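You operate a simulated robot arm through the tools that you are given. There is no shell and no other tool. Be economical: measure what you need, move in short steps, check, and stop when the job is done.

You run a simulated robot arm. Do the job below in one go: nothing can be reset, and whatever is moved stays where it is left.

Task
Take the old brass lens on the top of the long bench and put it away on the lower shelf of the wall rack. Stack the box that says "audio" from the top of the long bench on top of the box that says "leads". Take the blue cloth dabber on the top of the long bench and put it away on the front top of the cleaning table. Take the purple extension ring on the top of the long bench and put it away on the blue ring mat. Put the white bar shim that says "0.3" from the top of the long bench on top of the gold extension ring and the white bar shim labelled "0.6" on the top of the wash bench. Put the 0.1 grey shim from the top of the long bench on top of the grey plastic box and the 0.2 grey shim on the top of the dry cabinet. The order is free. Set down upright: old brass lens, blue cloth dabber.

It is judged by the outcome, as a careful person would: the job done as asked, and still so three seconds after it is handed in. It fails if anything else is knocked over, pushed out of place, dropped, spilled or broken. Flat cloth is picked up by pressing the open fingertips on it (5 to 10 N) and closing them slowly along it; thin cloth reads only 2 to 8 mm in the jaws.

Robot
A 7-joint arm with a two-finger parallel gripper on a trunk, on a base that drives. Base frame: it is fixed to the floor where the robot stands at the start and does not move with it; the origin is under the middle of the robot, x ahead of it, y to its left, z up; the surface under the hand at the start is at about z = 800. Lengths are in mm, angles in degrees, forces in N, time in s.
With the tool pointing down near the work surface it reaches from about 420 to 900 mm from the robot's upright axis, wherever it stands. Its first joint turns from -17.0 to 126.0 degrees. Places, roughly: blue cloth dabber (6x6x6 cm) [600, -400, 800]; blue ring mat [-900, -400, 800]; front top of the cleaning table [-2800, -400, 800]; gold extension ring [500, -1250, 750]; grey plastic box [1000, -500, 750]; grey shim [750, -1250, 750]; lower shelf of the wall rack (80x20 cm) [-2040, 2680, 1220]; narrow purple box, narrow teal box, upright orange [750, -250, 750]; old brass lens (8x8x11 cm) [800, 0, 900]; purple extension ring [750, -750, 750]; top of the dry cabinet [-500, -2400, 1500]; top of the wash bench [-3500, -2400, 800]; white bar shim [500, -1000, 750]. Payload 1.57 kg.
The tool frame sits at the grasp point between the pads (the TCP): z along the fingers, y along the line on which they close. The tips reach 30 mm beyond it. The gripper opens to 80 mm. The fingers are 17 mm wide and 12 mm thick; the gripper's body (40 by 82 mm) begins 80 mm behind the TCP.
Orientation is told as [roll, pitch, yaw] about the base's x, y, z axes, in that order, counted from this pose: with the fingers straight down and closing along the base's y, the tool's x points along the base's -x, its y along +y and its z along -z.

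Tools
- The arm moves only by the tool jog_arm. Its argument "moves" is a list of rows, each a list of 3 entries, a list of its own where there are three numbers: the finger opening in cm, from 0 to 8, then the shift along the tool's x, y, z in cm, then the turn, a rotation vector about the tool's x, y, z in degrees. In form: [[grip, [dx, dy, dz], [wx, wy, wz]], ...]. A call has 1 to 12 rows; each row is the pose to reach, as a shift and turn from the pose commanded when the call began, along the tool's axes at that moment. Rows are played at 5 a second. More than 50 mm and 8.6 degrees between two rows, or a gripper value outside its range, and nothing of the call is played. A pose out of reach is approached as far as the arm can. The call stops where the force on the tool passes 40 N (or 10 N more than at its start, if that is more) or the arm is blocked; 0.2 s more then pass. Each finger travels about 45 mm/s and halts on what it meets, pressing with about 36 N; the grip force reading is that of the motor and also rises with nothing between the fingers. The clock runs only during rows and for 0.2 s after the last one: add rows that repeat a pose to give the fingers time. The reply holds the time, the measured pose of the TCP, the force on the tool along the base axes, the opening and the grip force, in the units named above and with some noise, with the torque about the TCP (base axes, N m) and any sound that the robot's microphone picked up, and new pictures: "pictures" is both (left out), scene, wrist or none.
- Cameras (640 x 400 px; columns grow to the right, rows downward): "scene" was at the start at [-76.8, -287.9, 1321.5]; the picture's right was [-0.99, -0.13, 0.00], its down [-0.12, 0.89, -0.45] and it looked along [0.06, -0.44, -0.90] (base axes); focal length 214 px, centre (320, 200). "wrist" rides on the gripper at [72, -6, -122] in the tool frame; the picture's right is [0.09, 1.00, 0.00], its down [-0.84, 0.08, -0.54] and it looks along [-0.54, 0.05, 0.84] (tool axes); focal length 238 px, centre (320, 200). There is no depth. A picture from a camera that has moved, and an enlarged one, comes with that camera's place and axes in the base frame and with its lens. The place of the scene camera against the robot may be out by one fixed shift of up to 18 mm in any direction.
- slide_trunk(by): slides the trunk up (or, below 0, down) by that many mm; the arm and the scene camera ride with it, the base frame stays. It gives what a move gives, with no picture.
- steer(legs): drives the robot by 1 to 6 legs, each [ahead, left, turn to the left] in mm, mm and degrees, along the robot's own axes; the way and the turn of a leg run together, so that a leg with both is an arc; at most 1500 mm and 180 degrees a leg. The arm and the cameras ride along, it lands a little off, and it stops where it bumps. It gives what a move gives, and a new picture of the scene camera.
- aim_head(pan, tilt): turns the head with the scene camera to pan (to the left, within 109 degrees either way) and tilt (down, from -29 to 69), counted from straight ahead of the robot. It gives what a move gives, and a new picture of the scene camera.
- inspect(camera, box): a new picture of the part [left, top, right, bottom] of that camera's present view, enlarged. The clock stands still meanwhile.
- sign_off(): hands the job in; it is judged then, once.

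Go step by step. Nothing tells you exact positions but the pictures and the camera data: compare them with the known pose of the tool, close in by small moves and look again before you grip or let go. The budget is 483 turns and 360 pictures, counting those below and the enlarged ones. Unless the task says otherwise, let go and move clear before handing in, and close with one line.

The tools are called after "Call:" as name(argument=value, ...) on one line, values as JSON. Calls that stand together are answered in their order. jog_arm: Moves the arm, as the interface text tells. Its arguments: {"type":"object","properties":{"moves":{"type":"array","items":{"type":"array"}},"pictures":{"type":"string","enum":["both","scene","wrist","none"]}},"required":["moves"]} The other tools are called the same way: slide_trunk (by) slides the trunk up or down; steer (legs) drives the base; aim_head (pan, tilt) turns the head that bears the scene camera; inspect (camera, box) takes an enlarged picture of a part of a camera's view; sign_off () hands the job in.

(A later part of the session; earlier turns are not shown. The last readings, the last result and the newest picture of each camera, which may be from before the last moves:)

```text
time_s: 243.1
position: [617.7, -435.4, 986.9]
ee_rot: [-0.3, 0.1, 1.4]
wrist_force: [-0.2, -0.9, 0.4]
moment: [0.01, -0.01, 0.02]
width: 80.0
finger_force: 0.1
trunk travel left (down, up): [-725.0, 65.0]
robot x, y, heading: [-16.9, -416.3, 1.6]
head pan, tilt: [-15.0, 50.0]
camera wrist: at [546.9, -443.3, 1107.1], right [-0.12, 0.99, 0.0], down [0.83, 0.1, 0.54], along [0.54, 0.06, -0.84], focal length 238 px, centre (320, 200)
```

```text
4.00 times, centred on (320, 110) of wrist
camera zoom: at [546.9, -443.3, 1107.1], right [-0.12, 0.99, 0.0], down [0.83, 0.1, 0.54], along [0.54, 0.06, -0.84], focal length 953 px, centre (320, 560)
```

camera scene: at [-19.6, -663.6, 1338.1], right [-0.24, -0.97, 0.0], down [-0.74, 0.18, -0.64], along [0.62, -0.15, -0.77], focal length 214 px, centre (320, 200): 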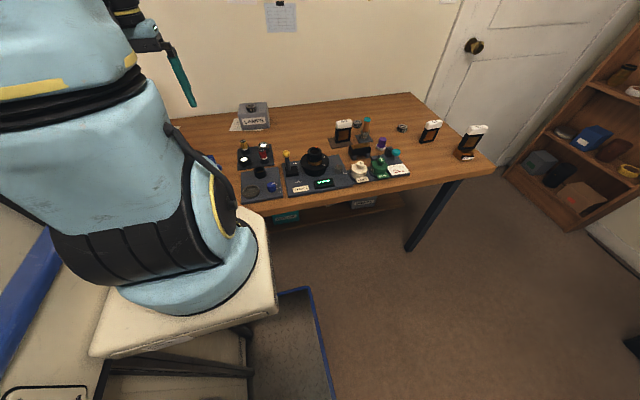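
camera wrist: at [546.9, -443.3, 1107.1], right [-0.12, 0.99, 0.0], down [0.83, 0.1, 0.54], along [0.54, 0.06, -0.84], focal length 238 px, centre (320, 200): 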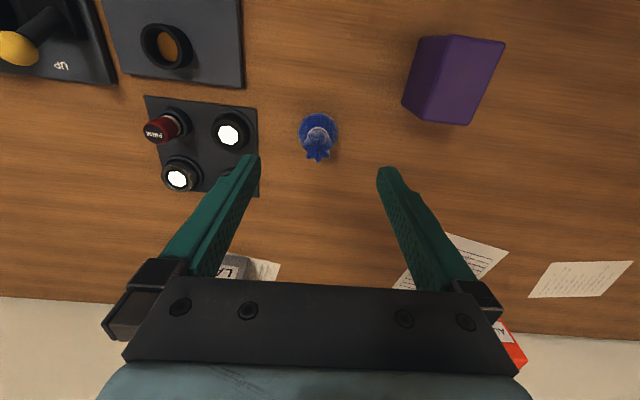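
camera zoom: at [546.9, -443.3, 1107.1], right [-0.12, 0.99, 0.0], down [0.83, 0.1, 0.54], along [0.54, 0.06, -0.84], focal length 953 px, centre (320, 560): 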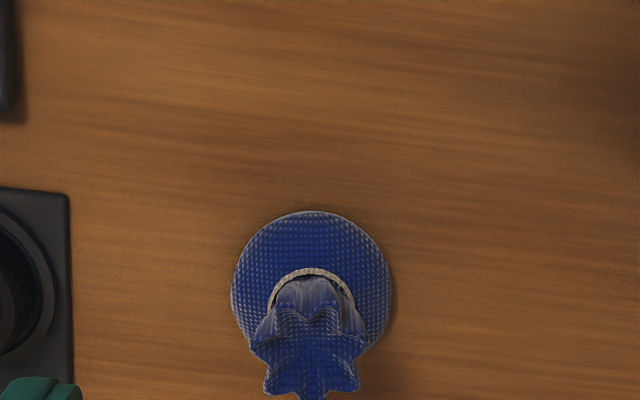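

Call:
jog_arm(moves=[[7, [-1.7, -0.2, 4], [0, 0, 0]], [7, [-1.7, -0.2, 8], [0, 0, 0]], [7, [-1.7, -0.2, 11], [0, 0, 0]], [7, [-1.7, -0.2, 11], [0, 0, 0]]], pictures="wrist")

Call:
inspect(camera="wrist", box=[240, 110, 400, 210])

```text
time_s: 244.1
position: [633.8, -436.1, 874.9]
ee_rot: [-0.1, 0.0, 1.4]
wrist_force: [-1.4, -0.8, 0.5]
moment: [-0.02, 0.01, -0.02]
width: 70.3
finger_force: 0.1
trunk travel left (down, up): [-725.0, 65.0]
robot x, y, heading: [-10.9, -419.4, 1.4]
head pan, tilt: [-15.0, 50.0]
camera wrist: at [564.3, -443.6, 995.4], right [-0.12, 0.99, 0.0], down [0.83, 0.1, 0.54], along [0.54, 0.06, -0.84], focal length 238 px, centre (320, 200)
```

wrist: 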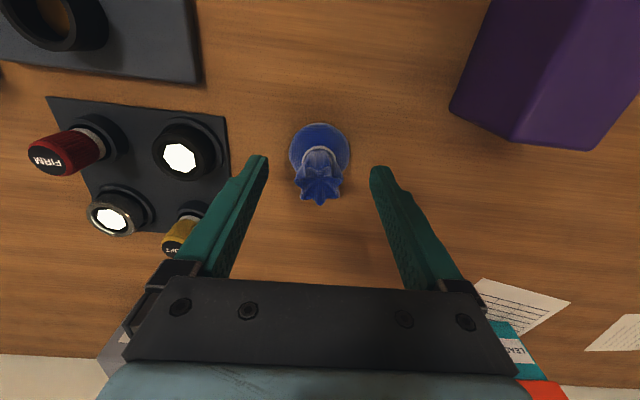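

```text
4.00 times, centred on (320, 160) of wrist
camera zoom: at [564.3, -443.6, 995.4], right [-0.12, 0.99, 0.0], down [0.83, 0.1, 0.54], along [0.54, 0.06, -0.84], focal length 953 px, centre (320, 360)
```

zoom: 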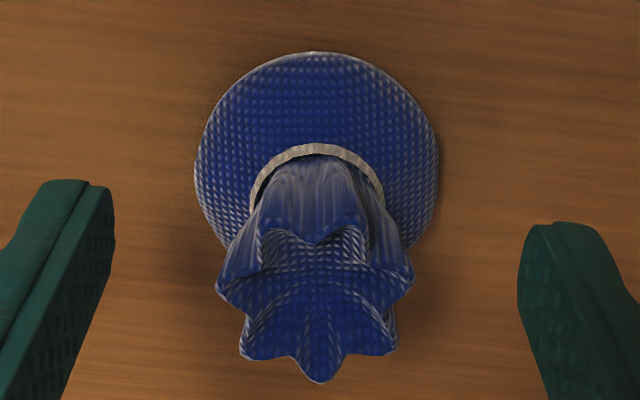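

Call:
jog_arm(moves=[[6, [0, 0, 0.6], [0, 0, 0]], [5, [0, 0, 1.2], [0, 0, 0]], [3, [0, 0, 1.2], [0, 0, 0]], [1, [0, 0, 1.2], [0, 0, 0]], [1, [0, 0, 1.2], [0, 0, 0]], [1, [0, 0, 1.2], [0, 0, 0]]], pictures="wrist")

```text
time_s: 245.5
position: [634.8, -436.3, 863.4]
ee_rot: [-0.1, 0.0, 1.4]
wrist_force: [0.3, 0.0, 0.4]
moment: [0.05, -0.01, -0.03]
width: 28.3
finger_force: 35.5
trunk travel left (down, up): [-725.0, 65.0]
robot x, y, heading: [-13.3, -418.0, 1.4]
head pan, tilt: [-15.0, 50.0]
camera wrist: at [563.9, -444.8, 983.0], right [-0.12, 0.99, 0.0], down [0.83, 0.1, 0.54], along [0.54, 0.06, -0.84], focal length 238 px, centre (320, 200)
```

wrist: 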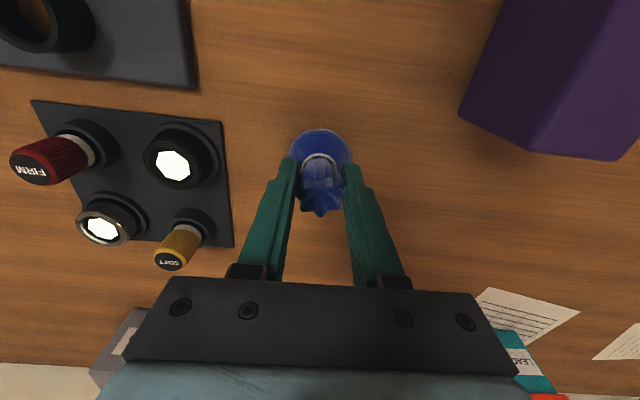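

Dabber gripped at 28 mm. Lift, tuck, then drive out and around toward the cleaning table.

Call:
jog_arm(moves=[[1, [0, 0, -1], [0, 0, 0]], [1, [0, 0, -5.5], [0, 0, 0]], [1, [0, 0, -10], [0, 0, 0]], [1, [0, 0, -14.5], [0, 0, 0]], [1, [2, 0, -19], [0, 0, 0]], [1, [5, 0, -22], [0, 0, 0]], [1, [9, 0, -24], [0, 0, 0]], [1, [12, 0, -25], [0, 0, 0]], [1, [12, 0, -25], [0, 0, 0]]], pictures="wrist")

Call:
aim_head(pan=-30, tilt=30)

Call:
steer(legs=[[-105, 0, 0], [0, 0, -91], [-1000, 0, 0], [0, -1400, 0]])

```text
time_s: 247.5
position: [515.7, -439.8, 1112.9]
ee_rot: [-0.1, 0.0, 1.5]
wrist_force: [-0.2, 0.0, -1.2]
moment: [-0.01, 0.01, 0.01]
width: 28.4
finger_force: 36.0
trunk travel left (down, up): [-725.0, 65.0]
robot x, y, heading: [-12.7, -415.3, 1.3]
head pan, tilt: [-15.0, 50.0]
camera wrist: at [444.4, -447.2, 1233.3], right [-0.12, 0.99, 0.0], down [0.83, 0.1, 0.54], along [0.54, 0.06, -0.84], focal length 238 px, centre (320, 200)
```

wrist: 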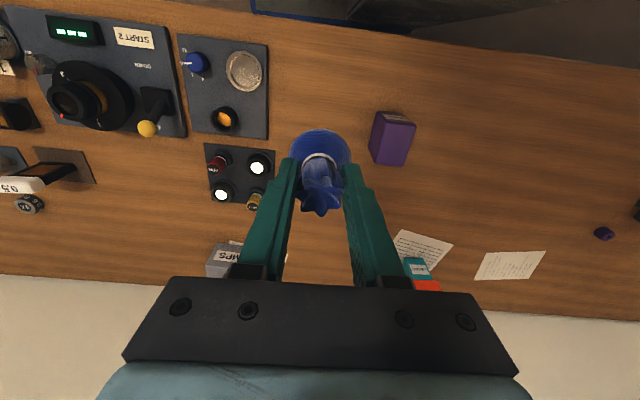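

```text
time_s: 248.4
position: [514.3, -440.2, 1111.3]
ee_rot: [-0.1, 0.0, 1.5]
wrist_force: [0.5, 0.1, -2.0]
moment: [0.0, 0.03, 0.0]
width: 28.2
finger_force: 36.2
trunk travel left (down, up): [-725.0, 65.0]
robot x, y, heading: [-16.9, -421.0, 1.8]
head pan, tilt: [-30.0, 30.0]
camera scene: at [-15.0, -688.7, 1367.5], right [-0.48, -0.88, 0.0], down [-0.44, 0.24, -0.87], along [0.76, -0.41, -0.5], focal length 214 px, centre (320, 200)
```

scene: 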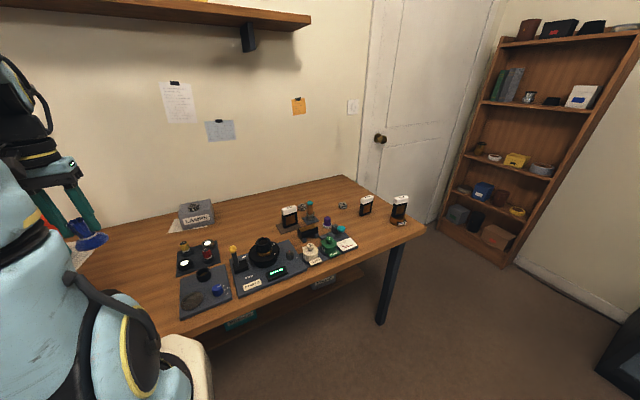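

```text
time_s: 264.8
position: [-1551.0, 49.1, 1112.4]
ee_rot: [-0.1, 0.0, -89.9]
wrist_force: [-0.4, 0.0, -0.6]
moment: [0.02, -0.01, 0.03]
width: 27.7
finger_force: 36.0
trunk travel left (down, up): [-725.0, 65.0]
robot x, y, heading: [-1523.2, 577.9, -90.0]
head pan, tilt: [-30.0, 30.0]
camera scene: at [-1798.1, 583.3, 1367.6], right [-0.87, 0.5, 0.0], down [0.25, 0.43, -0.87], along [-0.43, -0.75, -0.5], focal length 214 px, centre (320, 200)
```

scene: 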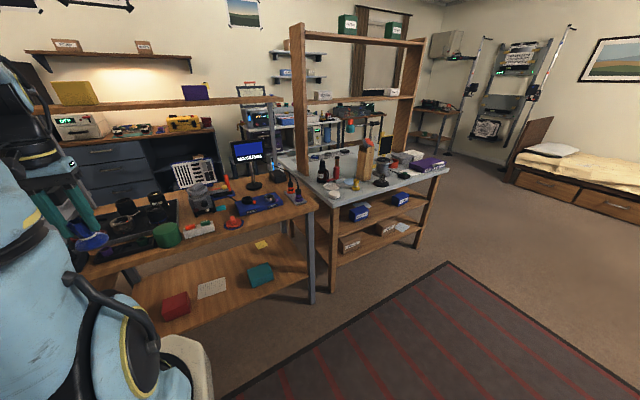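

The cleaning table is the grey-topped one with the tall wooden rack. Driving in front of it.

Call:
steer(legs=[[0, -1150, 0]])

Call:
inspect(camera="scene", box=[0, 60, 400, 310])

Call:
inspect(camera="wrist", box=[0, 0, 640, 400])

```text
time_s: 270.7
position: [-2726.6, 57.8, 1112.4]
ee_rot: [-0.1, -0.1, -91.0]
wrist_force: [-0.3, 0.6, -0.1]
moment: [-0.01, -0.01, 0.02]
width: 28.0
finger_force: 36.1
trunk travel left (down, up): [-725.0, 65.0]
robot x, y, heading: [-2683.4, 584.7, -90.8]
head pan, tilt: [-30.0, 30.0]
camera scene: at [-2963.6, 596.4, 1367.6], right [-0.86, 0.51, 0.0], down [0.26, 0.43, -0.87], along [-0.44, -0.74, -0.5], focal length 214 px, centre (320, 200)
```

scene: 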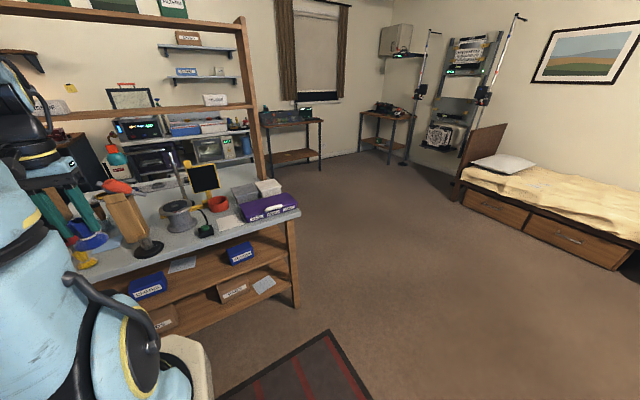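

```text
1.60 times, centred on (200, 185) of scene
camera zoom: at [-2963.6, 596.4, 1367.6], right [-0.86, 0.51, 0.0], down [0.26, 0.43, -0.87], along [-0.44, -0.74, -0.5], focal length 343 px, centre (512, 224)
```

zoom: 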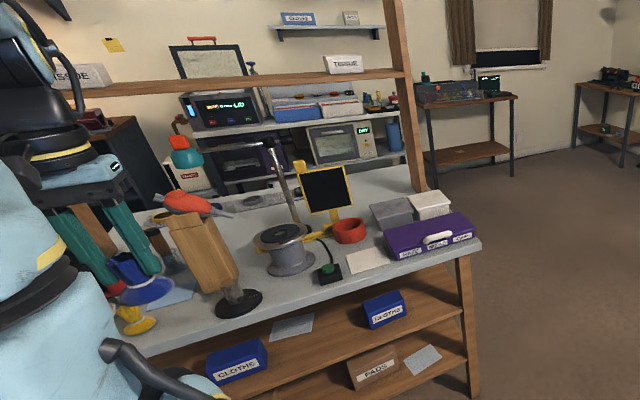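

```text
1.00 times, centred on (320, 200) of wrist (not enlarged: the box is as wide or as high as the picture)
camera zoom: at [-2730.4, 129.6, 1233.3], right [1.0, 0.08, 0.0], down [0.07, -0.84, 0.54], along [0.04, -0.54, -0.84], focal length 238 px, centre (320, 200)
```

zoom: 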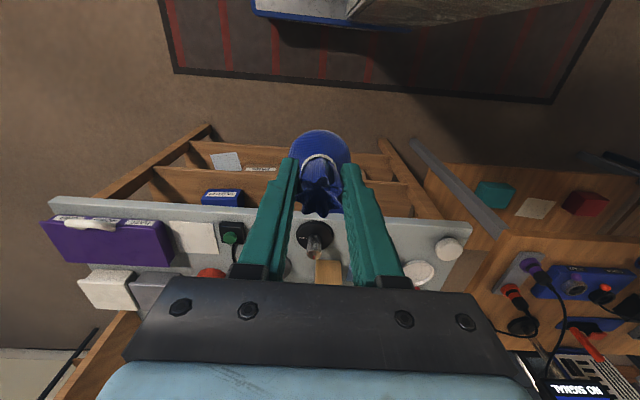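

Call:
steer(legs=[[0, 170, 0.8], [150, 0, 0]])

Call:
inspect(camera="wrist", box=[0, 0, 640, 400])

```text
time_s: 273.1
position: [-2551.1, -94.3, 1112.3]
ee_rot: [-0.1, 0.0, -90.3]
wrist_force: [0.3, 0.2, -0.2]
moment: [0.01, 0.02, 0.02]
width: 28.0
finger_force: 36.3
trunk travel left (down, up): [-725.0, 65.0]
robot x, y, heading: [-2511.7, 434.1, -90.4]
head pan, tilt: [-30.0, 30.0]
camera scene: at [-2793.6, 442.2, 1367.6], right [-0.86, 0.5, 0.0], down [0.25, 0.43, -0.87], along [-0.44, -0.75, -0.5], focal length 214 px, centre (320, 200)
```

scene: 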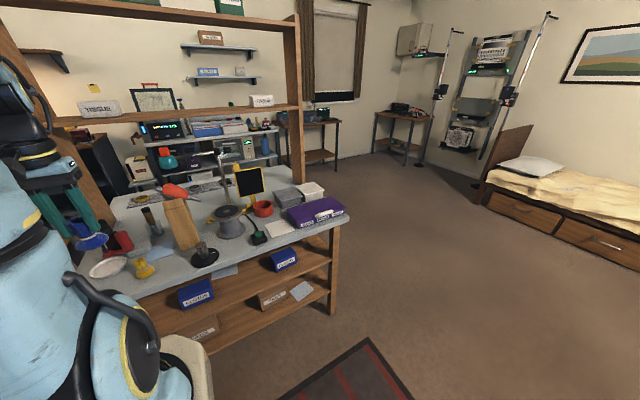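

```text
1.00 times, centred on (320, 200) of wrist (not enlarged: the box is as wide or as high as the picture)
camera zoom: at [-2555.3, -22.1, 1233.3], right [1.0, 0.09, 0.0], down [0.07, -0.84, 0.54], along [0.05, -0.54, -0.84], focal length 238 px, centre (320, 200)
```

zoom: 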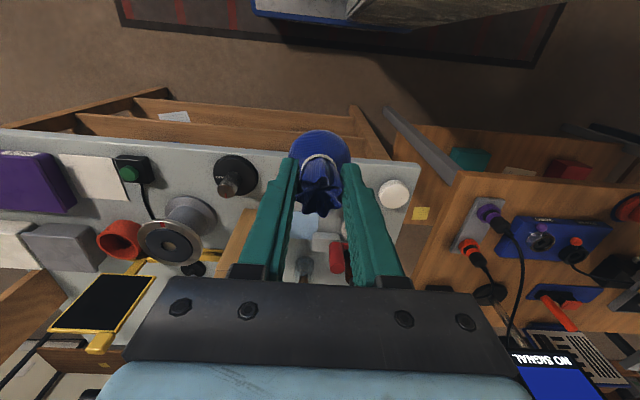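

Call:
steer(legs=[[0, -90, 0]])

Call:
jog_arm(moves=[[1, [-4, 0, 0], [0, 0, 0]], [1, [-8, 0, 1], [0, 0, 0]], [1, [-12, 0, 3], [0, 0, 0]], [1, [-12, 0, 3], [0, 0, 0]]], pictures="both")

```text
time_s: 274.2
position: [-2643.0, -93.5, 1111.8]
ee_rot: [-0.1, 0.0, -90.3]
wrist_force: [-0.1, -0.2, -0.1]
moment: [0.0, 0.01, -0.02]
width: 28.1
finger_force: 36.0
trunk travel left (down, up): [-725.0, 65.0]
robot x, y, heading: [-2602.7, 438.0, -90.5]
head pan, tilt: [-30.0, 30.0]
camera scene: at [-2884.8, 442.7, 1367.6], right [-0.86, 0.5, 0.0], down [0.25, 0.43, -0.87], along [-0.44, -0.75, -0.5], focal length 214 px, centre (320, 200)
```

scene: 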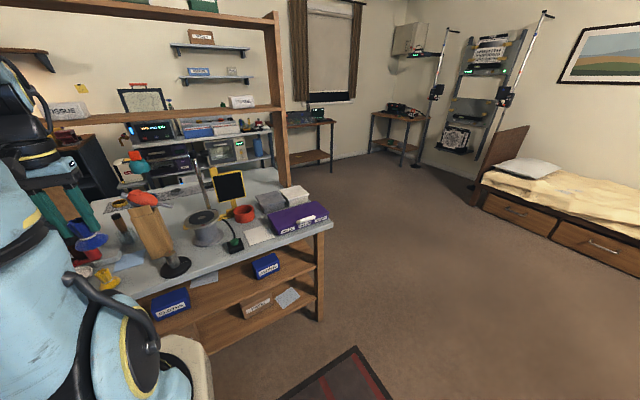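

```text
time_s: 275.2
position: [-2642.6, -212.1, 1083.2]
ee_rot: [-0.2, 0.0, -90.4]
wrist_force: [-0.2, 0.0, 0.3]
moment: [-0.02, 0.02, 0.03]
width: 27.7
finger_force: 35.5
trunk travel left (down, up): [-725.0, 65.0]
robot x, y, heading: [-2602.9, 433.6, -90.5]
head pan, tilt: [-30.0, 30.0]
camera scene: at [-2884.9, 442.8, 1367.6], right [-0.86, 0.5, 0.0], down [0.25, 0.43, -0.87], along [-0.44, -0.75, -0.5], focal length 214 px, centre (320, 200)
camera wrist: at [-2647.3, -141.5, 1203.6], right [1.0, 0.09, 0.0], down [0.07, -0.84, 0.54], along [0.05, -0.54, -0.84], focal length 238 px, centre (320, 200)
```

scene: 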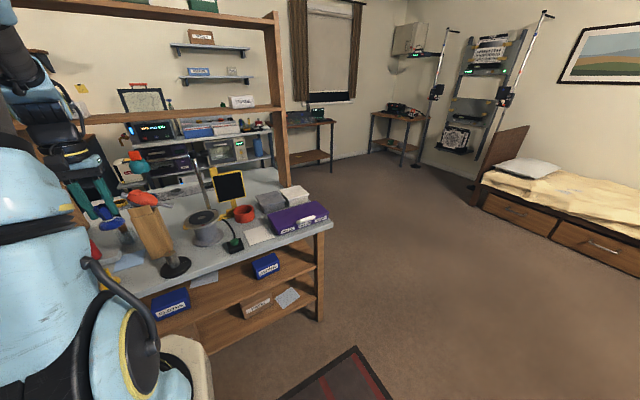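
wrist: 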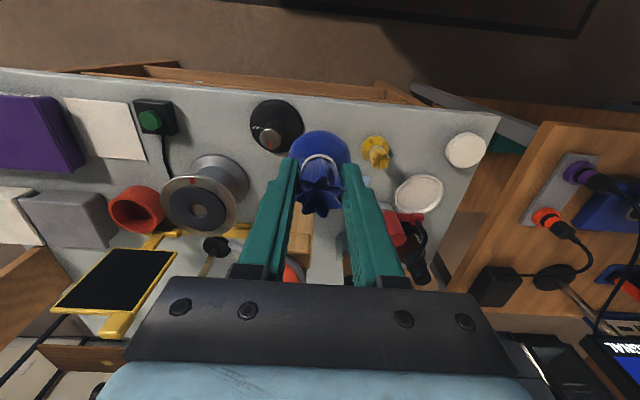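

Call:
inspect(camera="scene", box=[60, 160, 260, 290])

Call:
inspect(camera="wrist", box=[220, 80, 460, 290])

```text
3.08 times, centred on (160, 225) of scene
camera zoom: at [-2884.9, 442.8, 1367.6], right [-0.86, 0.5, 0.0], down [0.25, 0.43, -0.87], along [-0.44, -0.75, -0.5], focal length 660 px, centre (812, 123)
```

zoom: 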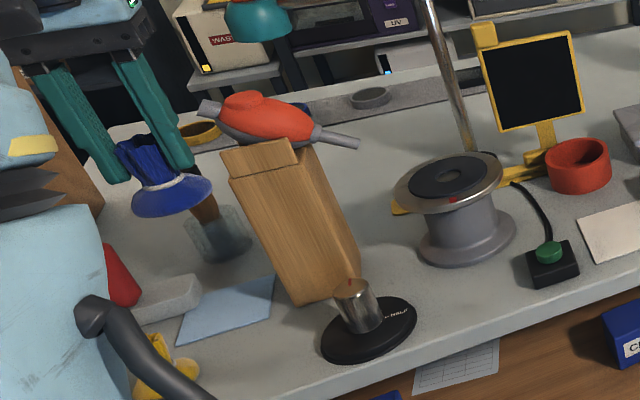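

```text
1.90 times, centred on (340, 185) of wrist
camera zoom: at [-2647.3, -141.5, 1203.6], right [1.0, 0.09, 0.0], down [0.07, -0.84, 0.54], along [0.05, -0.54, -0.84], focal length 454 px, centre (282, 229)
```

zoom: 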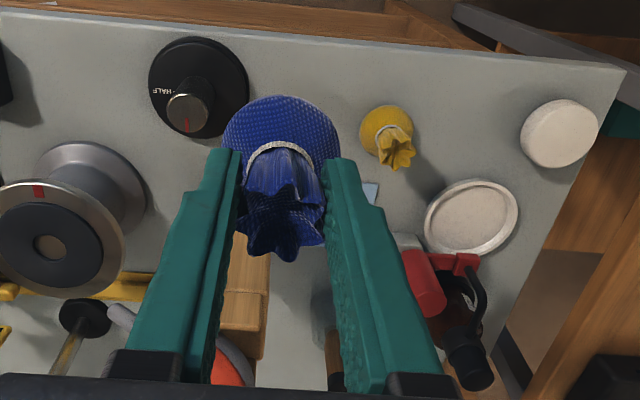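

There's a wooden block behind, but the spot at about (-2630, -245) between the knob and the yellow item is clear. Descending there.

Call:
jog_arm(moves=[[1, [-1.6, 0.6, 3], [0, 0, 0]], [1, [-3.3, 1.2, 6], [0, 0, 0]], [1, [-3.3, 1.2, 10], [0, 0, 0]], [1, [-3.3, 1.2, 14], [0, 0, 0]], [1, [-3.3, 1.2, 18], [0, 0, 0]], [1, [-3.3, 1.2, 18], [0, 0, 0]]], pictures="both")

```text
time_s: 276.6
position: [-2632.2, -247.7, 902.6]
ee_rot: [-0.2, 0.0, -90.3]
wrist_force: [-0.6, -0.3, -0.6]
moment: [-0.01, -0.01, -0.02]
width: 27.7
finger_force: 36.5
trunk travel left (down, up): [-725.0, 65.0]
robot x, y, heading: [-2607.9, 433.1, -90.2]
head pan, tilt: [-30.0, 30.0]
camera scene: at [-2884.9, 442.7, 1367.6], right [-0.86, 0.5, 0.0], down [0.25, 0.43, -0.87], along [-0.44, -0.75, -0.5], focal length 214 px, centre (320, 200)
camera wrist: at [-2636.4, -175.0, 1023.3], right [1.0, 0.09, 0.0], down [0.07, -0.84, 0.54], along [0.05, -0.54, -0.84], focal length 238 px, centre (320, 200)
```

scene: 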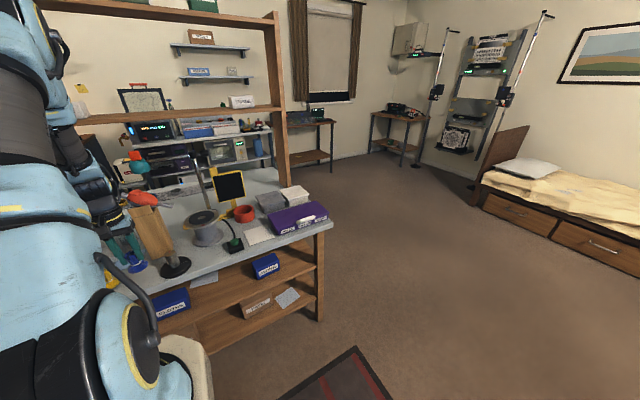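
wrist: 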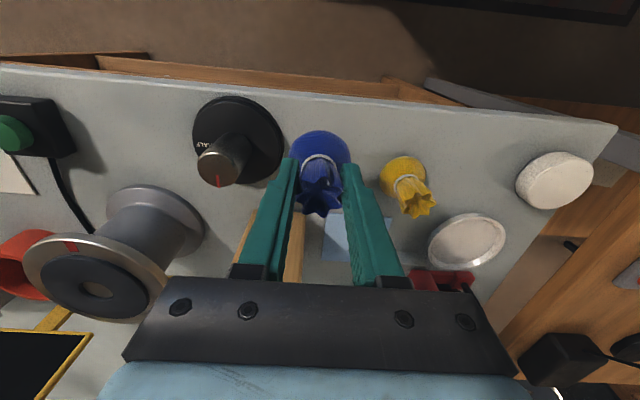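

Call:
jog_arm(moves=[[1, [0, 0, 1.5], [0, 0, 0]], [1, [0, 0, 3], [0, 0, 0]], [1, [0, 0, 3.3], [0, 0, 0]]], pictures="wrist")

```text
time_s: 277.4
position: [-2630.9, -246.5, 869.4]
ee_rot: [0.0, 0.0, -90.3]
wrist_force: [0.3, 0.0, -0.8]
moment: [0.0, -0.02, 0.0]
width: 28.0
finger_force: 35.7
trunk travel left (down, up): [-725.0, 65.0]
robot x, y, heading: [-2605.4, 434.7, -90.3]
head pan, tilt: [-30.0, 30.0]
camera wrist: at [-2635.7, -175.0, 989.7], right [1.0, 0.09, 0.0], down [0.07, -0.84, 0.54], along [0.05, -0.54, -0.84], focal length 238 px, centre (320, 200)
```

wrist: 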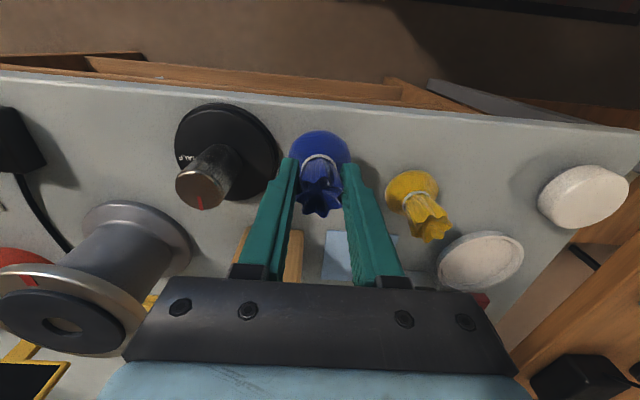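

Call:
jog_arm(moves=[[1, [0, 0, 0.2], [0, 0, 0]], [1, [0, 0, 0.4], [0, 0, 0]]], pictures="none")

```text
time_s: 278.1
position: [-2630.9, -247.6, 866.5]
ee_rot: [-0.1, 0.0, -90.3]
wrist_force: [0.3, 0.1, -1.2]
moment: [-0.01, -0.01, 0.01]
width: 27.9
finger_force: 36.0
trunk travel left (down, up): [-725.0, 65.0]
robot x, y, heading: [-2604.1, 437.1, -90.1]
head pan, tilt: [-30.0, 30.0]
```

Call:
jog_arm(moves=[[1, [0, 0, 0.15], [0, 0, 0]], [1, [0, 0, 0.3], [0, 0, 0]]], pictures="none")

```text
time_s: 278.6
position: [-2630.6, -247.1, 862.6]
ee_rot: [-0.1, 0.0, -90.3]
wrist_force: [-0.3, 0.2, -0.3]
moment: [0.02, 0.01, -0.01]
width: 28.0
finger_force: 36.0
trunk travel left (down, up): [-725.0, 65.0]
robot x, y, heading: [-2603.3, 435.7, -89.9]
head pan, tilt: [-30.0, 30.0]
```

Call:
jog_arm(moves=[[1, [0, 0, 0.15], [0, 0, 0]], [1, [0, 0, 0.3], [0, 0, 0]]], pictures="none")

```text
time_s: 279.2
position: [-2630.3, -246.5, 858.6]
ee_rot: [0.0, 0.1, -90.1]
wrist_force: [0.7, 0.3, -0.3]
moment: [0.02, 0.01, -0.01]
width: 27.7
finger_force: 35.8
trunk travel left (down, up): [-725.0, 65.0]
robot x, y, heading: [-2606.4, 432.1, -90.2]
head pan, tilt: [-30.0, 30.0]
```

Call:
jog_arm(moves=[[1, [0, 0, 0.2], [0, 0, 0]], [1, [0, 0, 0.4], [0, 0, 0]]], pictures="none")

```text
time_s: 279.9
position: [-2630.5, -246.2, 854.8]
ee_rot: [-0.1, 0.0, -90.2]
wrist_force: [-0.5, -0.6, -0.9]
moment: [-0.01, 0.0, -0.01]
width: 27.9
finger_force: 36.3
trunk travel left (down, up): [-725.0, 65.0]
robot x, y, heading: [-2608.0, 433.7, -90.3]
head pan, tilt: [-30.0, 30.0]
```

Call:
jog_arm(moves=[[1, [0, 0, 0.2], [0, 0, 0]], [1, [0, 0, 0.4], [0, 0, 0]]], pictures="wrist")

Call:
inspect(camera="wrist", box=[240, 90, 400, 190])

```text
time_s: 280.4
position: [-2630.5, -246.5, 851.3]
ee_rot: [-0.1, 0.1, -90.2]
wrist_force: [-0.1, 0.0, -0.1]
moment: [-0.02, 0.0, 0.01]
width: 28.3
finger_force: 35.8
trunk travel left (down, up): [-725.0, 65.0]
robot x, y, heading: [-2607.4, 439.6, -90.3]
head pan, tilt: [-30.0, 30.0]
camera wrist: at [-2635.9, -174.9, 971.7], right [1.0, 0.09, 0.0], down [0.07, -0.84, 0.54], along [0.05, -0.54, -0.84], focal length 238 px, centre (320, 200)
```

wrist: 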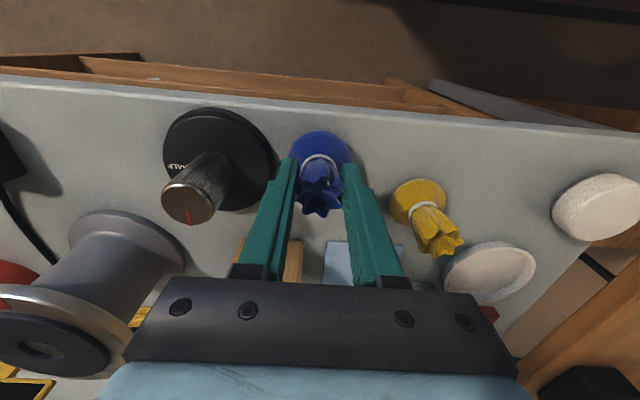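

```text
4.00 times, centred on (320, 140) of wrist
camera zoom: at [-2635.9, -174.9, 971.7], right [1.0, 0.09, 0.0], down [0.07, -0.84, 0.54], along [0.05, -0.54, -0.84], focal length 953 px, centre (320, 440)
```

zoom: 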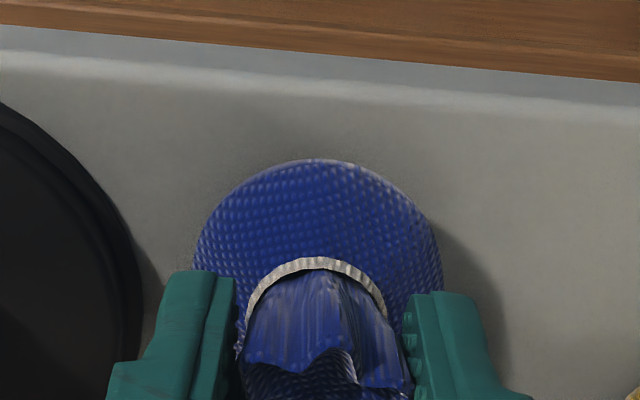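

Call:
jog_arm(moves=[[1, [-0.8, 0, 0], [0, 0, 0]], [1, [-0.8, 0, 0.2], [0, 0, 0]], [1, [-0.8, 0, 0.4], [0, 0, 0]]], pictures="none")

```text
time_s: 281.2
position: [-2632.7, -254.1, 847.1]
ee_rot: [-0.1, 0.0, -90.3]
wrist_force: [-0.8, -0.1, -1.0]
moment: [-0.01, 0.0, 0.07]
width: 27.9
finger_force: 35.4
trunk travel left (down, up): [-725.0, 65.0]
robot x, y, heading: [-2603.2, 437.6, -90.3]
head pan, tilt: [-30.0, 30.0]
```

Call:
jog_arm(moves=[[1, [0, 0, 0.2], [0, 0, 0]], [1, [0, 0, 0.4], [0, 0, 0]]], pictures="none")

```text
time_s: 281.9
position: [-2631.6, -254.6, 843.4]
ee_rot: [-0.1, 0.0, -90.3]
wrist_force: [-0.5, 0.5, -0.9]
moment: [0.0, 0.02, 0.0]
width: 27.9
finger_force: 36.0
trunk travel left (down, up): [-725.0, 65.0]
robot x, y, heading: [-2607.8, 434.1, -90.2]
head pan, tilt: [-30.0, 30.0]
```

Call:
jog_arm(moves=[[1, [0, 0, 0.2], [0, 0, 0]], [1, [0, 0, 0.4], [0, 0, 0]]], pictures="none")

```text
time_s: 282.4
position: [-2631.6, -254.5, 842.0]
ee_rot: [-0.2, -0.2, -90.3]
wrist_force: [-2.3, 5.3, 28.7]
moment: [0.09, 0.05, 0.02]
width: 28.1
finger_force: 36.0
trunk travel left (down, up): [-725.0, 65.0]
robot x, y, heading: [-2602.4, 433.1, -90.5]
head pan, tilt: [-30.0, 30.0]
```

Contact. Relieve the force, open moderately, and lift straight up.

Call:
jog_arm(moves=[[1, [0, 0, -0.25], [0, 0, 0]], [3.2, [0, 0, -0.25], [0, 0, 0]], [4.2, [0, 0, -0.25], [0, 0, 0]], [4.5, [0, 0, -0.25], [0, 0, 0]], [4.5, [0, 0, -3], [0, 0, 0]], [4.5, [0, 0, -7.5], [0, 0, 0]], [4.5, [0, 0, -12], [0, 0, 0]], [4.5, [2, 0, -16], [0, 0, 0]]], pictures="wrist")

```text
time_s: 284.2
position: [-2629.2, -235.8, 999.6]
ee_rot: [-0.1, 0.0, -90.3]
wrist_force: [-0.3, -1.0, 0.0]
moment: [0.07, -0.02, 0.02]
width: 44.9
finger_force: 0.1
trunk travel left (down, up): [-725.0, 65.0]
robot x, y, heading: [-2603.6, 435.5, -90.4]
head pan, tilt: [-30.0, 30.0]
camera wrist: at [-2634.4, -164.1, 1121.1], right [1.0, 0.09, 0.0], down [0.07, -0.84, 0.54], along [0.05, -0.54, -0.84], focal length 238 px, centre (320, 200)
```

wrist: 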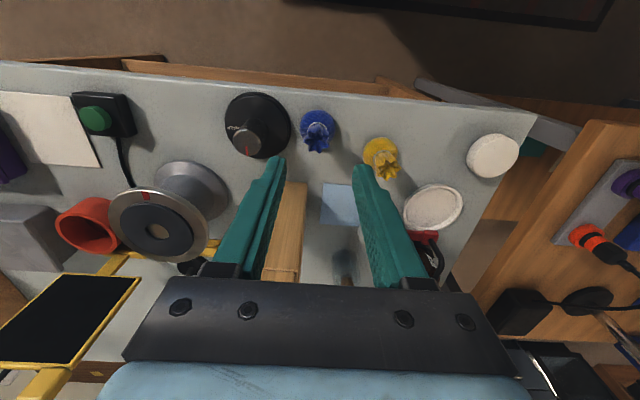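

The dabber is upright on the table. Heading back to the bench for the 0.6 bar.

Call:
jog_arm(moves=[[6, [4, 0, -3], [0, 0, 0]], [8, [8, 0, -6], [0, 0, 0]], [8, [12, 0, -9], [0, 0, 0]], [8, [16, 0, -11], [0, 0, 0]]], pictures="none")

Call:
steer(legs=[[50, 1450, 0], [0, 1030, 0], [0, 0, 90], [0, -900, 0], [0, -700, 0]])

```text
time_s: 285.2
position: [-2627.3, -76.1, 1110.0]
ee_rot: [-0.2, 0.1, -90.3]
wrist_force: [-0.2, -1.1, -0.8]
moment: [0.03, 0.01, 0.05]
width: 79.9
finger_force: 0.0
trunk travel left (down, up): [-725.0, 65.0]
robot x, y, heading: [-2602.1, 433.7, -90.1]
head pan, tilt: [-30.0, 30.0]
```

```text
time_s: 308.8
position: [308.4, -1275.7, 1110.6]
ee_rot: [-0.2, 0.0, -1.5]
wrist_force: [-0.4, 0.1, 0.3]
moment: [0.01, -0.01, -0.01]
width: 80.1
finger_force: 0.1
trunk travel left (down, up): [-725.0, 65.0]
robot x, y, heading: [-199.7, -1238.3, -1.6]
head pan, tilt: [-30.0, 30.0]
camera scene: at [-216.4, -1512.8, 1367.6], right [-0.52, -0.85, 0.0], down [-0.43, 0.26, -0.87], along [0.74, -0.45, -0.5], focal length 214 px, centre (320, 200)
```

scene: 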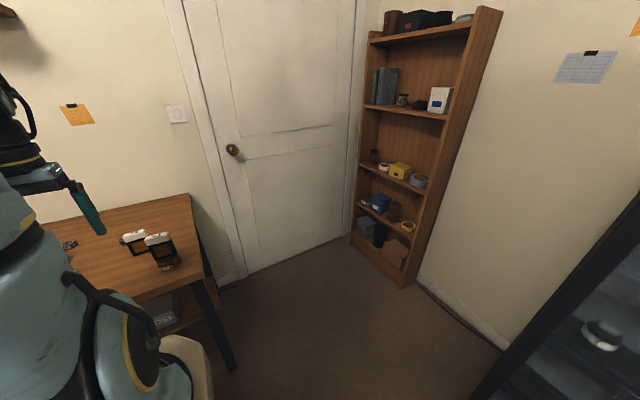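

Call:
steer(legs=[[0, 0, 1.6], [160, 0, 0]])

Call:
inspect(camera="wrist", box=[0, 0, 640, 400])

```text
time_s: 310.6
position: [469.8, -1262.4, 1110.5]
ee_rot: [-0.1, -0.1, 0.0]
wrist_force: [1.1, -1.1, 0.5]
moment: [-0.01, 0.04, -0.03]
width: 79.7
finger_force: 0.0
trunk travel left (down, up): [-725.0, 65.0]
robot x, y, heading: [-42.6, -1242.8, 0.0]
head pan, tilt: [-30.0, 30.0]
camera scene: at [-49.2, -1512.8, 1367.6], right [-0.5, -0.87, 0.0], down [-0.43, 0.25, -0.87], along [0.75, -0.43, -0.5], focal length 214 px, centre (320, 200)
```

scene: 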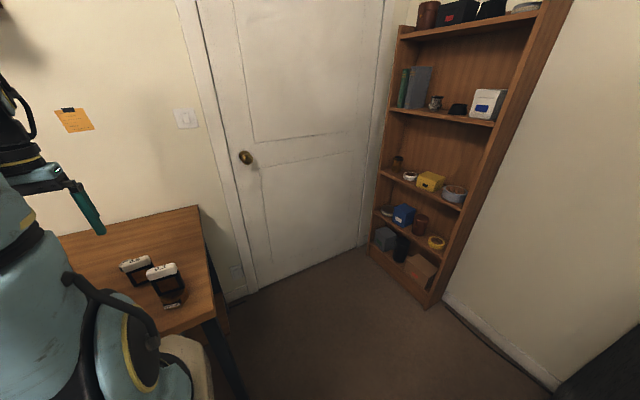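

```text
1.00 times, centred on (320, 200) of wrist (not enlarged: the box is as wide or as high as the picture)
camera zoom: at [398.7, -1268.7, 1231.2], right [-0.09, 1.0, 0.0], down [0.84, 0.08, 0.54], along [0.54, 0.05, -0.84], focal length 238 px, centre (320, 200)
```

zoom: 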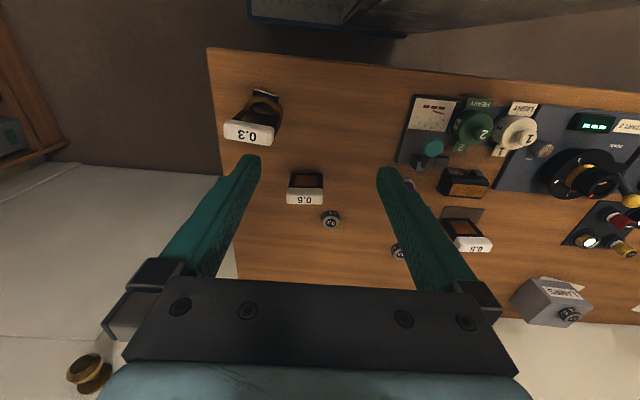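

Call:
inspect(camera="wrist", box=[256, 150, 368, 220])

```text
5.71 times, centred on (312, 185) of wrist
camera zoom: at [398.7, -1268.7, 1231.2], right [-0.09, 1.0, 0.0], down [0.84, 0.08, 0.54], along [0.54, 0.05, -0.84], focal length 1362 px, centre (366, 286)
```

zoom: 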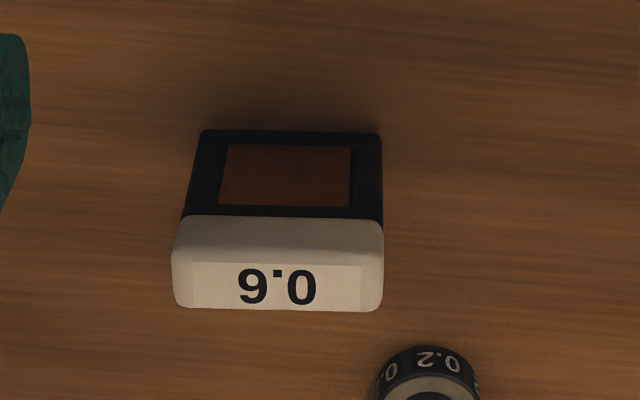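

Call:
jog_arm(moves=[[8, [-1.3, -0.1, 0], [0, 0, -8]], [8, [-2.6, -0.2, 0], [0, 0, -16]], [8, [-3.9, -0.3, 0], [0, 0, -24]], [8, [-5.2, -0.4, 0], [0, 0, -32]], [8, [-6.5, -0.5, 0], [0, 0, -40]], [8, [-7.8, -0.6, 0], [0, 0, -48]], [8, [-9.1, -0.7, 0], [0, 0, -56]], [8, [-10.4, -0.8, 0], [0, 0, -64]], [8, [-11.7, -0.9, 0], [0, 0, -72]], [8, [-13, -1, 0], [0, 0, -80]], [8, [-14.3, -1.1, 0], [0, 0, -88]], [8, [-15.2, -1.2, 0], [0, 0, -94]]], pictures="none")

Call:
jog_arm(moves=[[8, [0, 0, 5], [0, 0, 0]], [8, [0, 0, 10], [0, 0, 0]], [8, [0, 0, 15], [0, 0, 0]], [6, [0, 0, 16], [0, 0, 0]], [6, [0, 0, 16], [0, 0, 0]]], pictures="wrist")

```text
time_s: 313.2
position: [621.2, -1275.6, 1111.8]
ee_rot: [0.0, 0.2, 94.1]
wrist_force: [-0.4, 0.2, 0.1]
moment: [0.02, 0.0, -0.01]
width: 80.2
finger_force: 0.1
trunk travel left (down, up): [-725.0, 65.0]
robot x, y, heading: [-39.4, -1240.6, -0.1]
head pan, tilt: [-30.0, 30.0]
```

```text
time_s: 314.4
position: [621.7, -1275.3, 950.1]
ee_rot: [0.0, 0.1, 94.0]
wrist_force: [0.1, 1.5, 0.4]
moment: [0.0, -0.01, 0.02]
width: 60.0
finger_force: 0.1
trunk travel left (down, up): [-725.0, 65.0]
robot x, y, heading: [-43.4, -1244.9, -0.0]
head pan, tilt: [-30.0, 30.0]
camera wrist: at [634.1, -1345.7, 1071.7], right [-0.99, -0.16, 0.0], down [-0.14, 0.83, 0.54], along [-0.09, 0.53, -0.84], focal length 238 px, centre (320, 200)
```

wrist: 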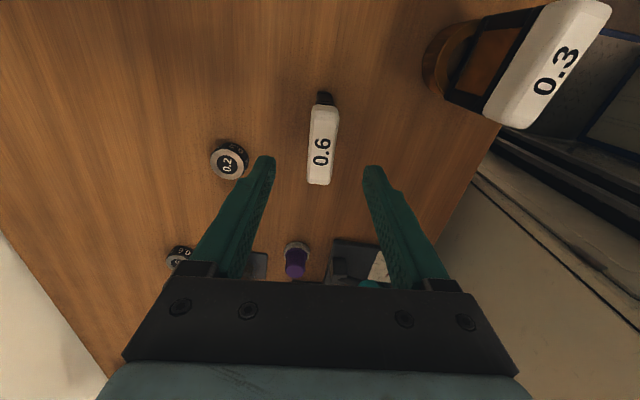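

Call:
jog_arm(moves=[[5, [0.5, 0, 3], [0, 0, 0]], [5, [0.5, 0, 6], [0, 0, 0]], [4.5, [0.5, 0, 7], [0, 0, 0]], [3, [0.5, 0, 7], [0, 0, 0]], [1, [0.5, 0, 7], [0, 0, 0]], [1, [0.5, 0, 7], [0, 0, 0]], [1, [0.5, 0, 7], [0, 0, 0]]], pictures="wrist")

```text
time_s: 316.0
position: [620.8, -1279.8, 879.9]
ee_rot: [0.0, 0.1, 94.1]
wrist_force: [0.2, 0.3, -0.8]
moment: [0.0, 0.0, -0.01]
width: 21.1
finger_force: 34.3
trunk travel left (down, up): [-725.0, 65.0]
robot x, y, heading: [-43.2, -1242.8, 0.0]
head pan, tilt: [-30.0, 30.0]
camera wrist: at [633.6, -1350.8, 1001.3], right [-0.99, -0.16, 0.0], down [-0.14, 0.83, 0.54], along [-0.09, 0.53, -0.84], focal length 238 px, centre (320, 200)
```

wrist: 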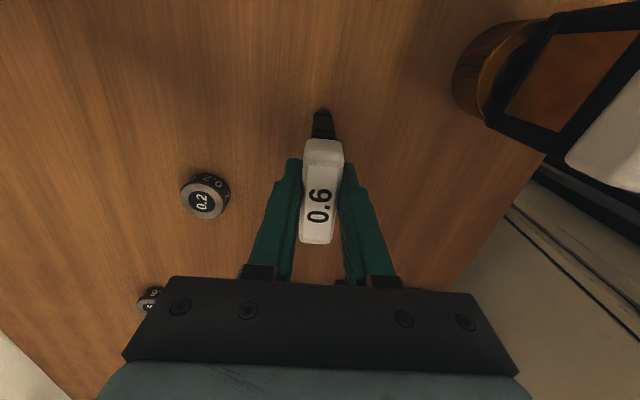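

0.6 is gripped. Lift it, back away and look down the aisle toward the wash bench.

Call:
jog_arm(moves=[[1, [0, 0, -1], [0, 0, 0]], [1, [0, 0, -5.5], [0, 0, 0]], [1, [0, 0, -10], [0, 0, 0]], [1, [0, 0, -14.5], [0, 0, 0]], [1, [0, 0, -19], [0, 0, 0]], [1, [0, 3, -22], [0, 0, 0]], [1, [0, 7, -22], [0, 0, 0]], [1, [0, 11, -22], [0, 0, 0]], [1, [0, 11, -22], [0, 0, 0]]], pictures="wrist")

Call:
aim_head(pan=-60, tilt=25)

Call:
steer(legs=[[-75, 0, 0], [0, 0, -90]])

```text
time_s: 318.0
position: [512.3, -1284.6, 1101.5]
ee_rot: [0.0, 0.1, 94.0]
wrist_force: [0.7, -0.1, -1.2]
moment: [-0.03, 0.01, 0.0]
width: 21.5
finger_force: 34.4
trunk travel left (down, up): [-725.0, 65.0]
robot x, y, heading: [-42.5, -1242.5, 0.1]
head pan, tilt: [-30.0, 30.0]
camera wrist: at [523.8, -1356.9, 1221.5], right [-0.99, -0.16, 0.0], down [-0.14, 0.83, 0.54], along [-0.09, 0.53, -0.84], focal length 238 px, centre (320, 200)
```

wrist: 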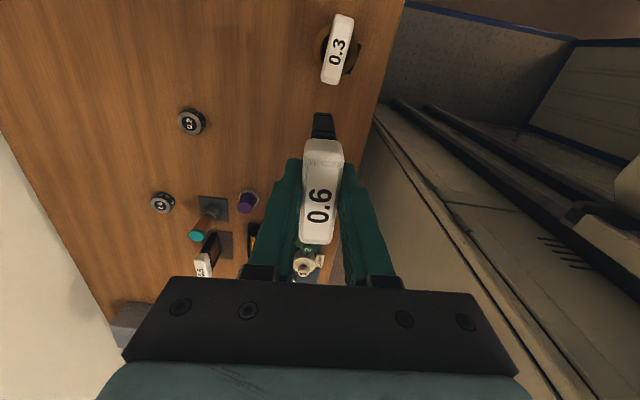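

```text
time_s: 319.0
position: [509.8, -1286.9, 1100.8]
ee_rot: [0.0, 0.1, 94.0]
wrist_force: [-0.6, -0.5, 0.0]
moment: [0.02, 0.01, 0.0]
width: 21.5
finger_force: 34.7
trunk travel left (down, up): [-725.0, 65.0]
robot x, y, heading: [-41.7, -1244.8, 0.0]
head pan, tilt: [-60.0, 25.0]
camera scene: at [-81.3, -1547.4, 1375.5], right [-0.87, -0.5, 0.0], down [-0.21, 0.37, -0.91], along [0.45, -0.78, -0.42], focal length 214 px, centre (320, 200)
```

scene: 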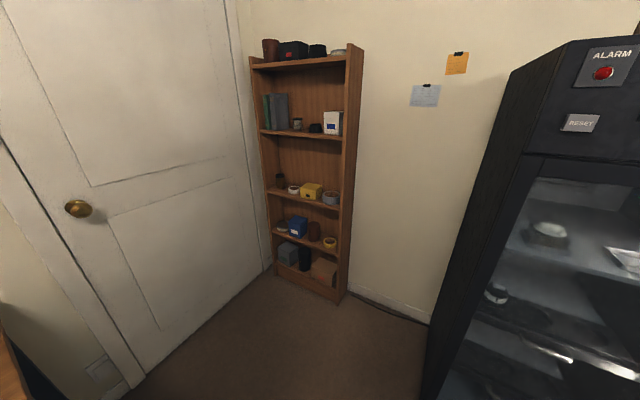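

```text
time_s: 323.8
position: [-165.7, -1794.6, 1100.1]
ee_rot: [0.0, 0.1, 3.7]
wrist_force: [0.4, 0.4, -0.1]
moment: [0.0, 0.0, 0.02]
width: 21.1
finger_force: 34.5
trunk travel left (down, up): [-725.0, 65.0]
robot x, y, heading: [-118.8, -1241.8, -90.5]
head pan, tilt: [-60.0, 25.0]
camera scene: at [-432.5, -1201.2, 1375.6], right [-0.49, 0.87, 0.0], down [0.37, 0.21, -0.91], along [-0.79, -0.45, -0.42], focal length 214 px, centre (320, 200)
```

scene: 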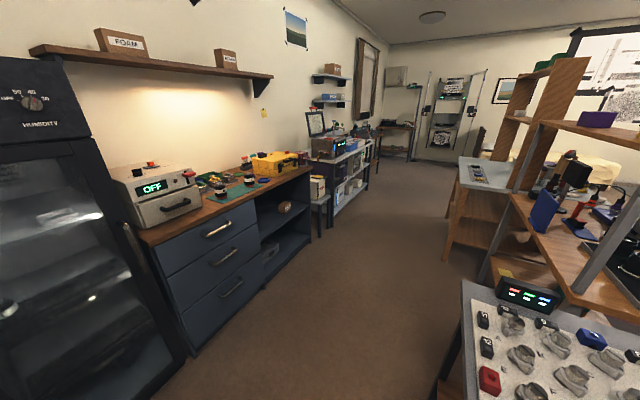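

Call:
inspect(camera="scene", box=[290, 80, 450, 230])

```text
2.67 times, centred on (370, 155) of scene
camera zoom: at [-432.5, -1201.2, 1375.6], right [-0.49, 0.87, 0.0], down [0.37, 0.21, -0.91], along [-0.79, -0.45, -0.42], focal length 572 px, centre (187, 320)
```

zoom: 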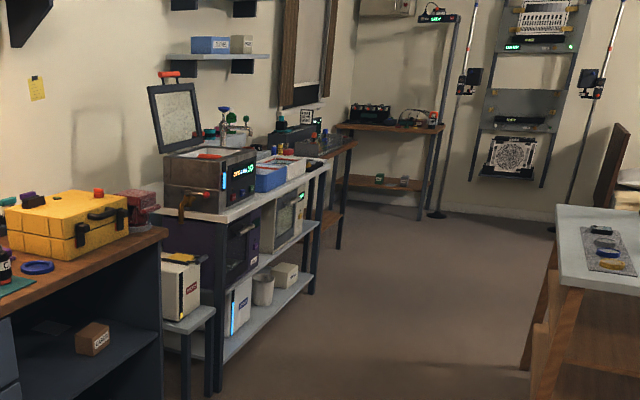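

The grey bench with the ultrasonic cleaner is the wash bench. I'll tuck the hand in and drive down the aisle.

Call:
jog_arm(moves=[[1, [0, -2, -1], [0, 0, 0]], [1, [0, -5, -3], [0, 0, 0]], [1, [0, -5, -3], [0, 0, 0]]], pictures="none")

```text
time_s: 324.6
position: [-161.7, -1843.5, 1132.4]
ee_rot: [0.0, 0.1, 3.6]
wrist_force: [0.4, -0.1, -0.8]
moment: [0.04, 0.01, 0.03]
width: 21.1
finger_force: 34.1
trunk travel left (down, up): [-725.0, 65.0]
robot x, y, heading: [-121.4, -1243.3, -90.7]
head pan, tilt: [-60.0, 25.0]
```

Call:
jog_arm(moves=[[1, [0, 4, 0], [0, 0, 0]], [1, [0, 8, 0], [0, 0, 0]], [1, [0, 12, 0], [0, 0, 0]], [1, [0, 14, 0], [0, 0, 0]]], pictures="none")

Call:
steer(legs=[[250, 0, 0.5], [0, -1300, 0], [0, -1300, 0]])

Call:
inspect(camera="wrist", box=[0, 0, 640, 400])

```text
time_s: 325.6
position: [-171.4, -1706.0, 1129.6]
ee_rot: [0.0, 0.0, 3.6]
wrist_force: [-0.5, -0.3, -0.6]
moment: [0.06, -0.01, 0.03]
width: 21.1
finger_force: 34.8
trunk travel left (down, up): [-725.0, 65.0]
robot x, y, heading: [-117.6, -1241.3, -90.3]
head pan, tilt: [-60.0, 25.0]
```

```text
time_s: 339.7
position: [-2752.8, -1994.7, 1128.5]
ee_rot: [0.0, 0.2, 5.9]
wrist_force: [-0.6, 0.4, -0.8]
moment: [0.03, -0.02, -0.03]
width: 21.2
finger_force: 34.6
trunk travel left (down, up): [-725.0, 65.0]
robot x, y, heading: [-2717.8, -1532.6, -88.0]
head pan, tilt: [-60.0, 25.0]
camera scene: at [-3032.5, -1500.5, 1375.6], right [-0.53, 0.85, 0.0], down [0.36, 0.22, -0.91], along [-0.77, -0.48, -0.42], focal length 214 px, centre (320, 200)
```

scene: 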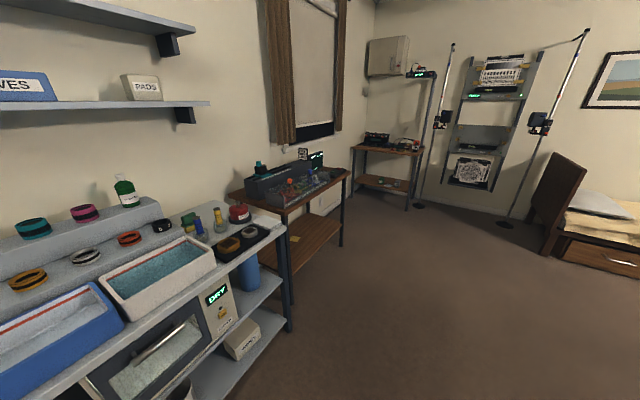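

```text
1.00 times, centred on (320, 200) of wrist (not enlarged: the box is as wide or as high as the picture)
camera zoom: at [-2822.0, -2008.1, 1250.7], right [-0.19, 0.98, 0.0], down [0.83, 0.16, 0.54], along [0.53, 0.11, -0.84], focal length 238 px, centre (320, 200)
```

zoom: 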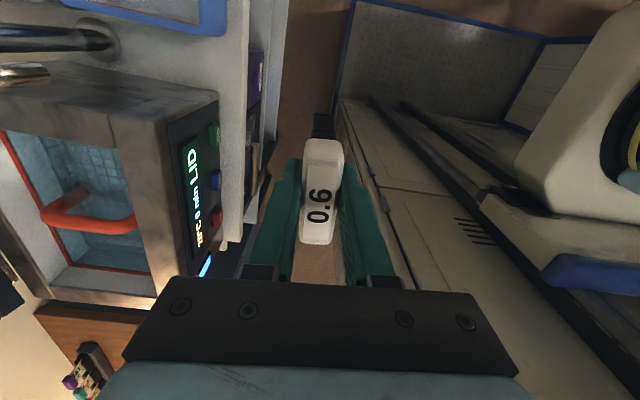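

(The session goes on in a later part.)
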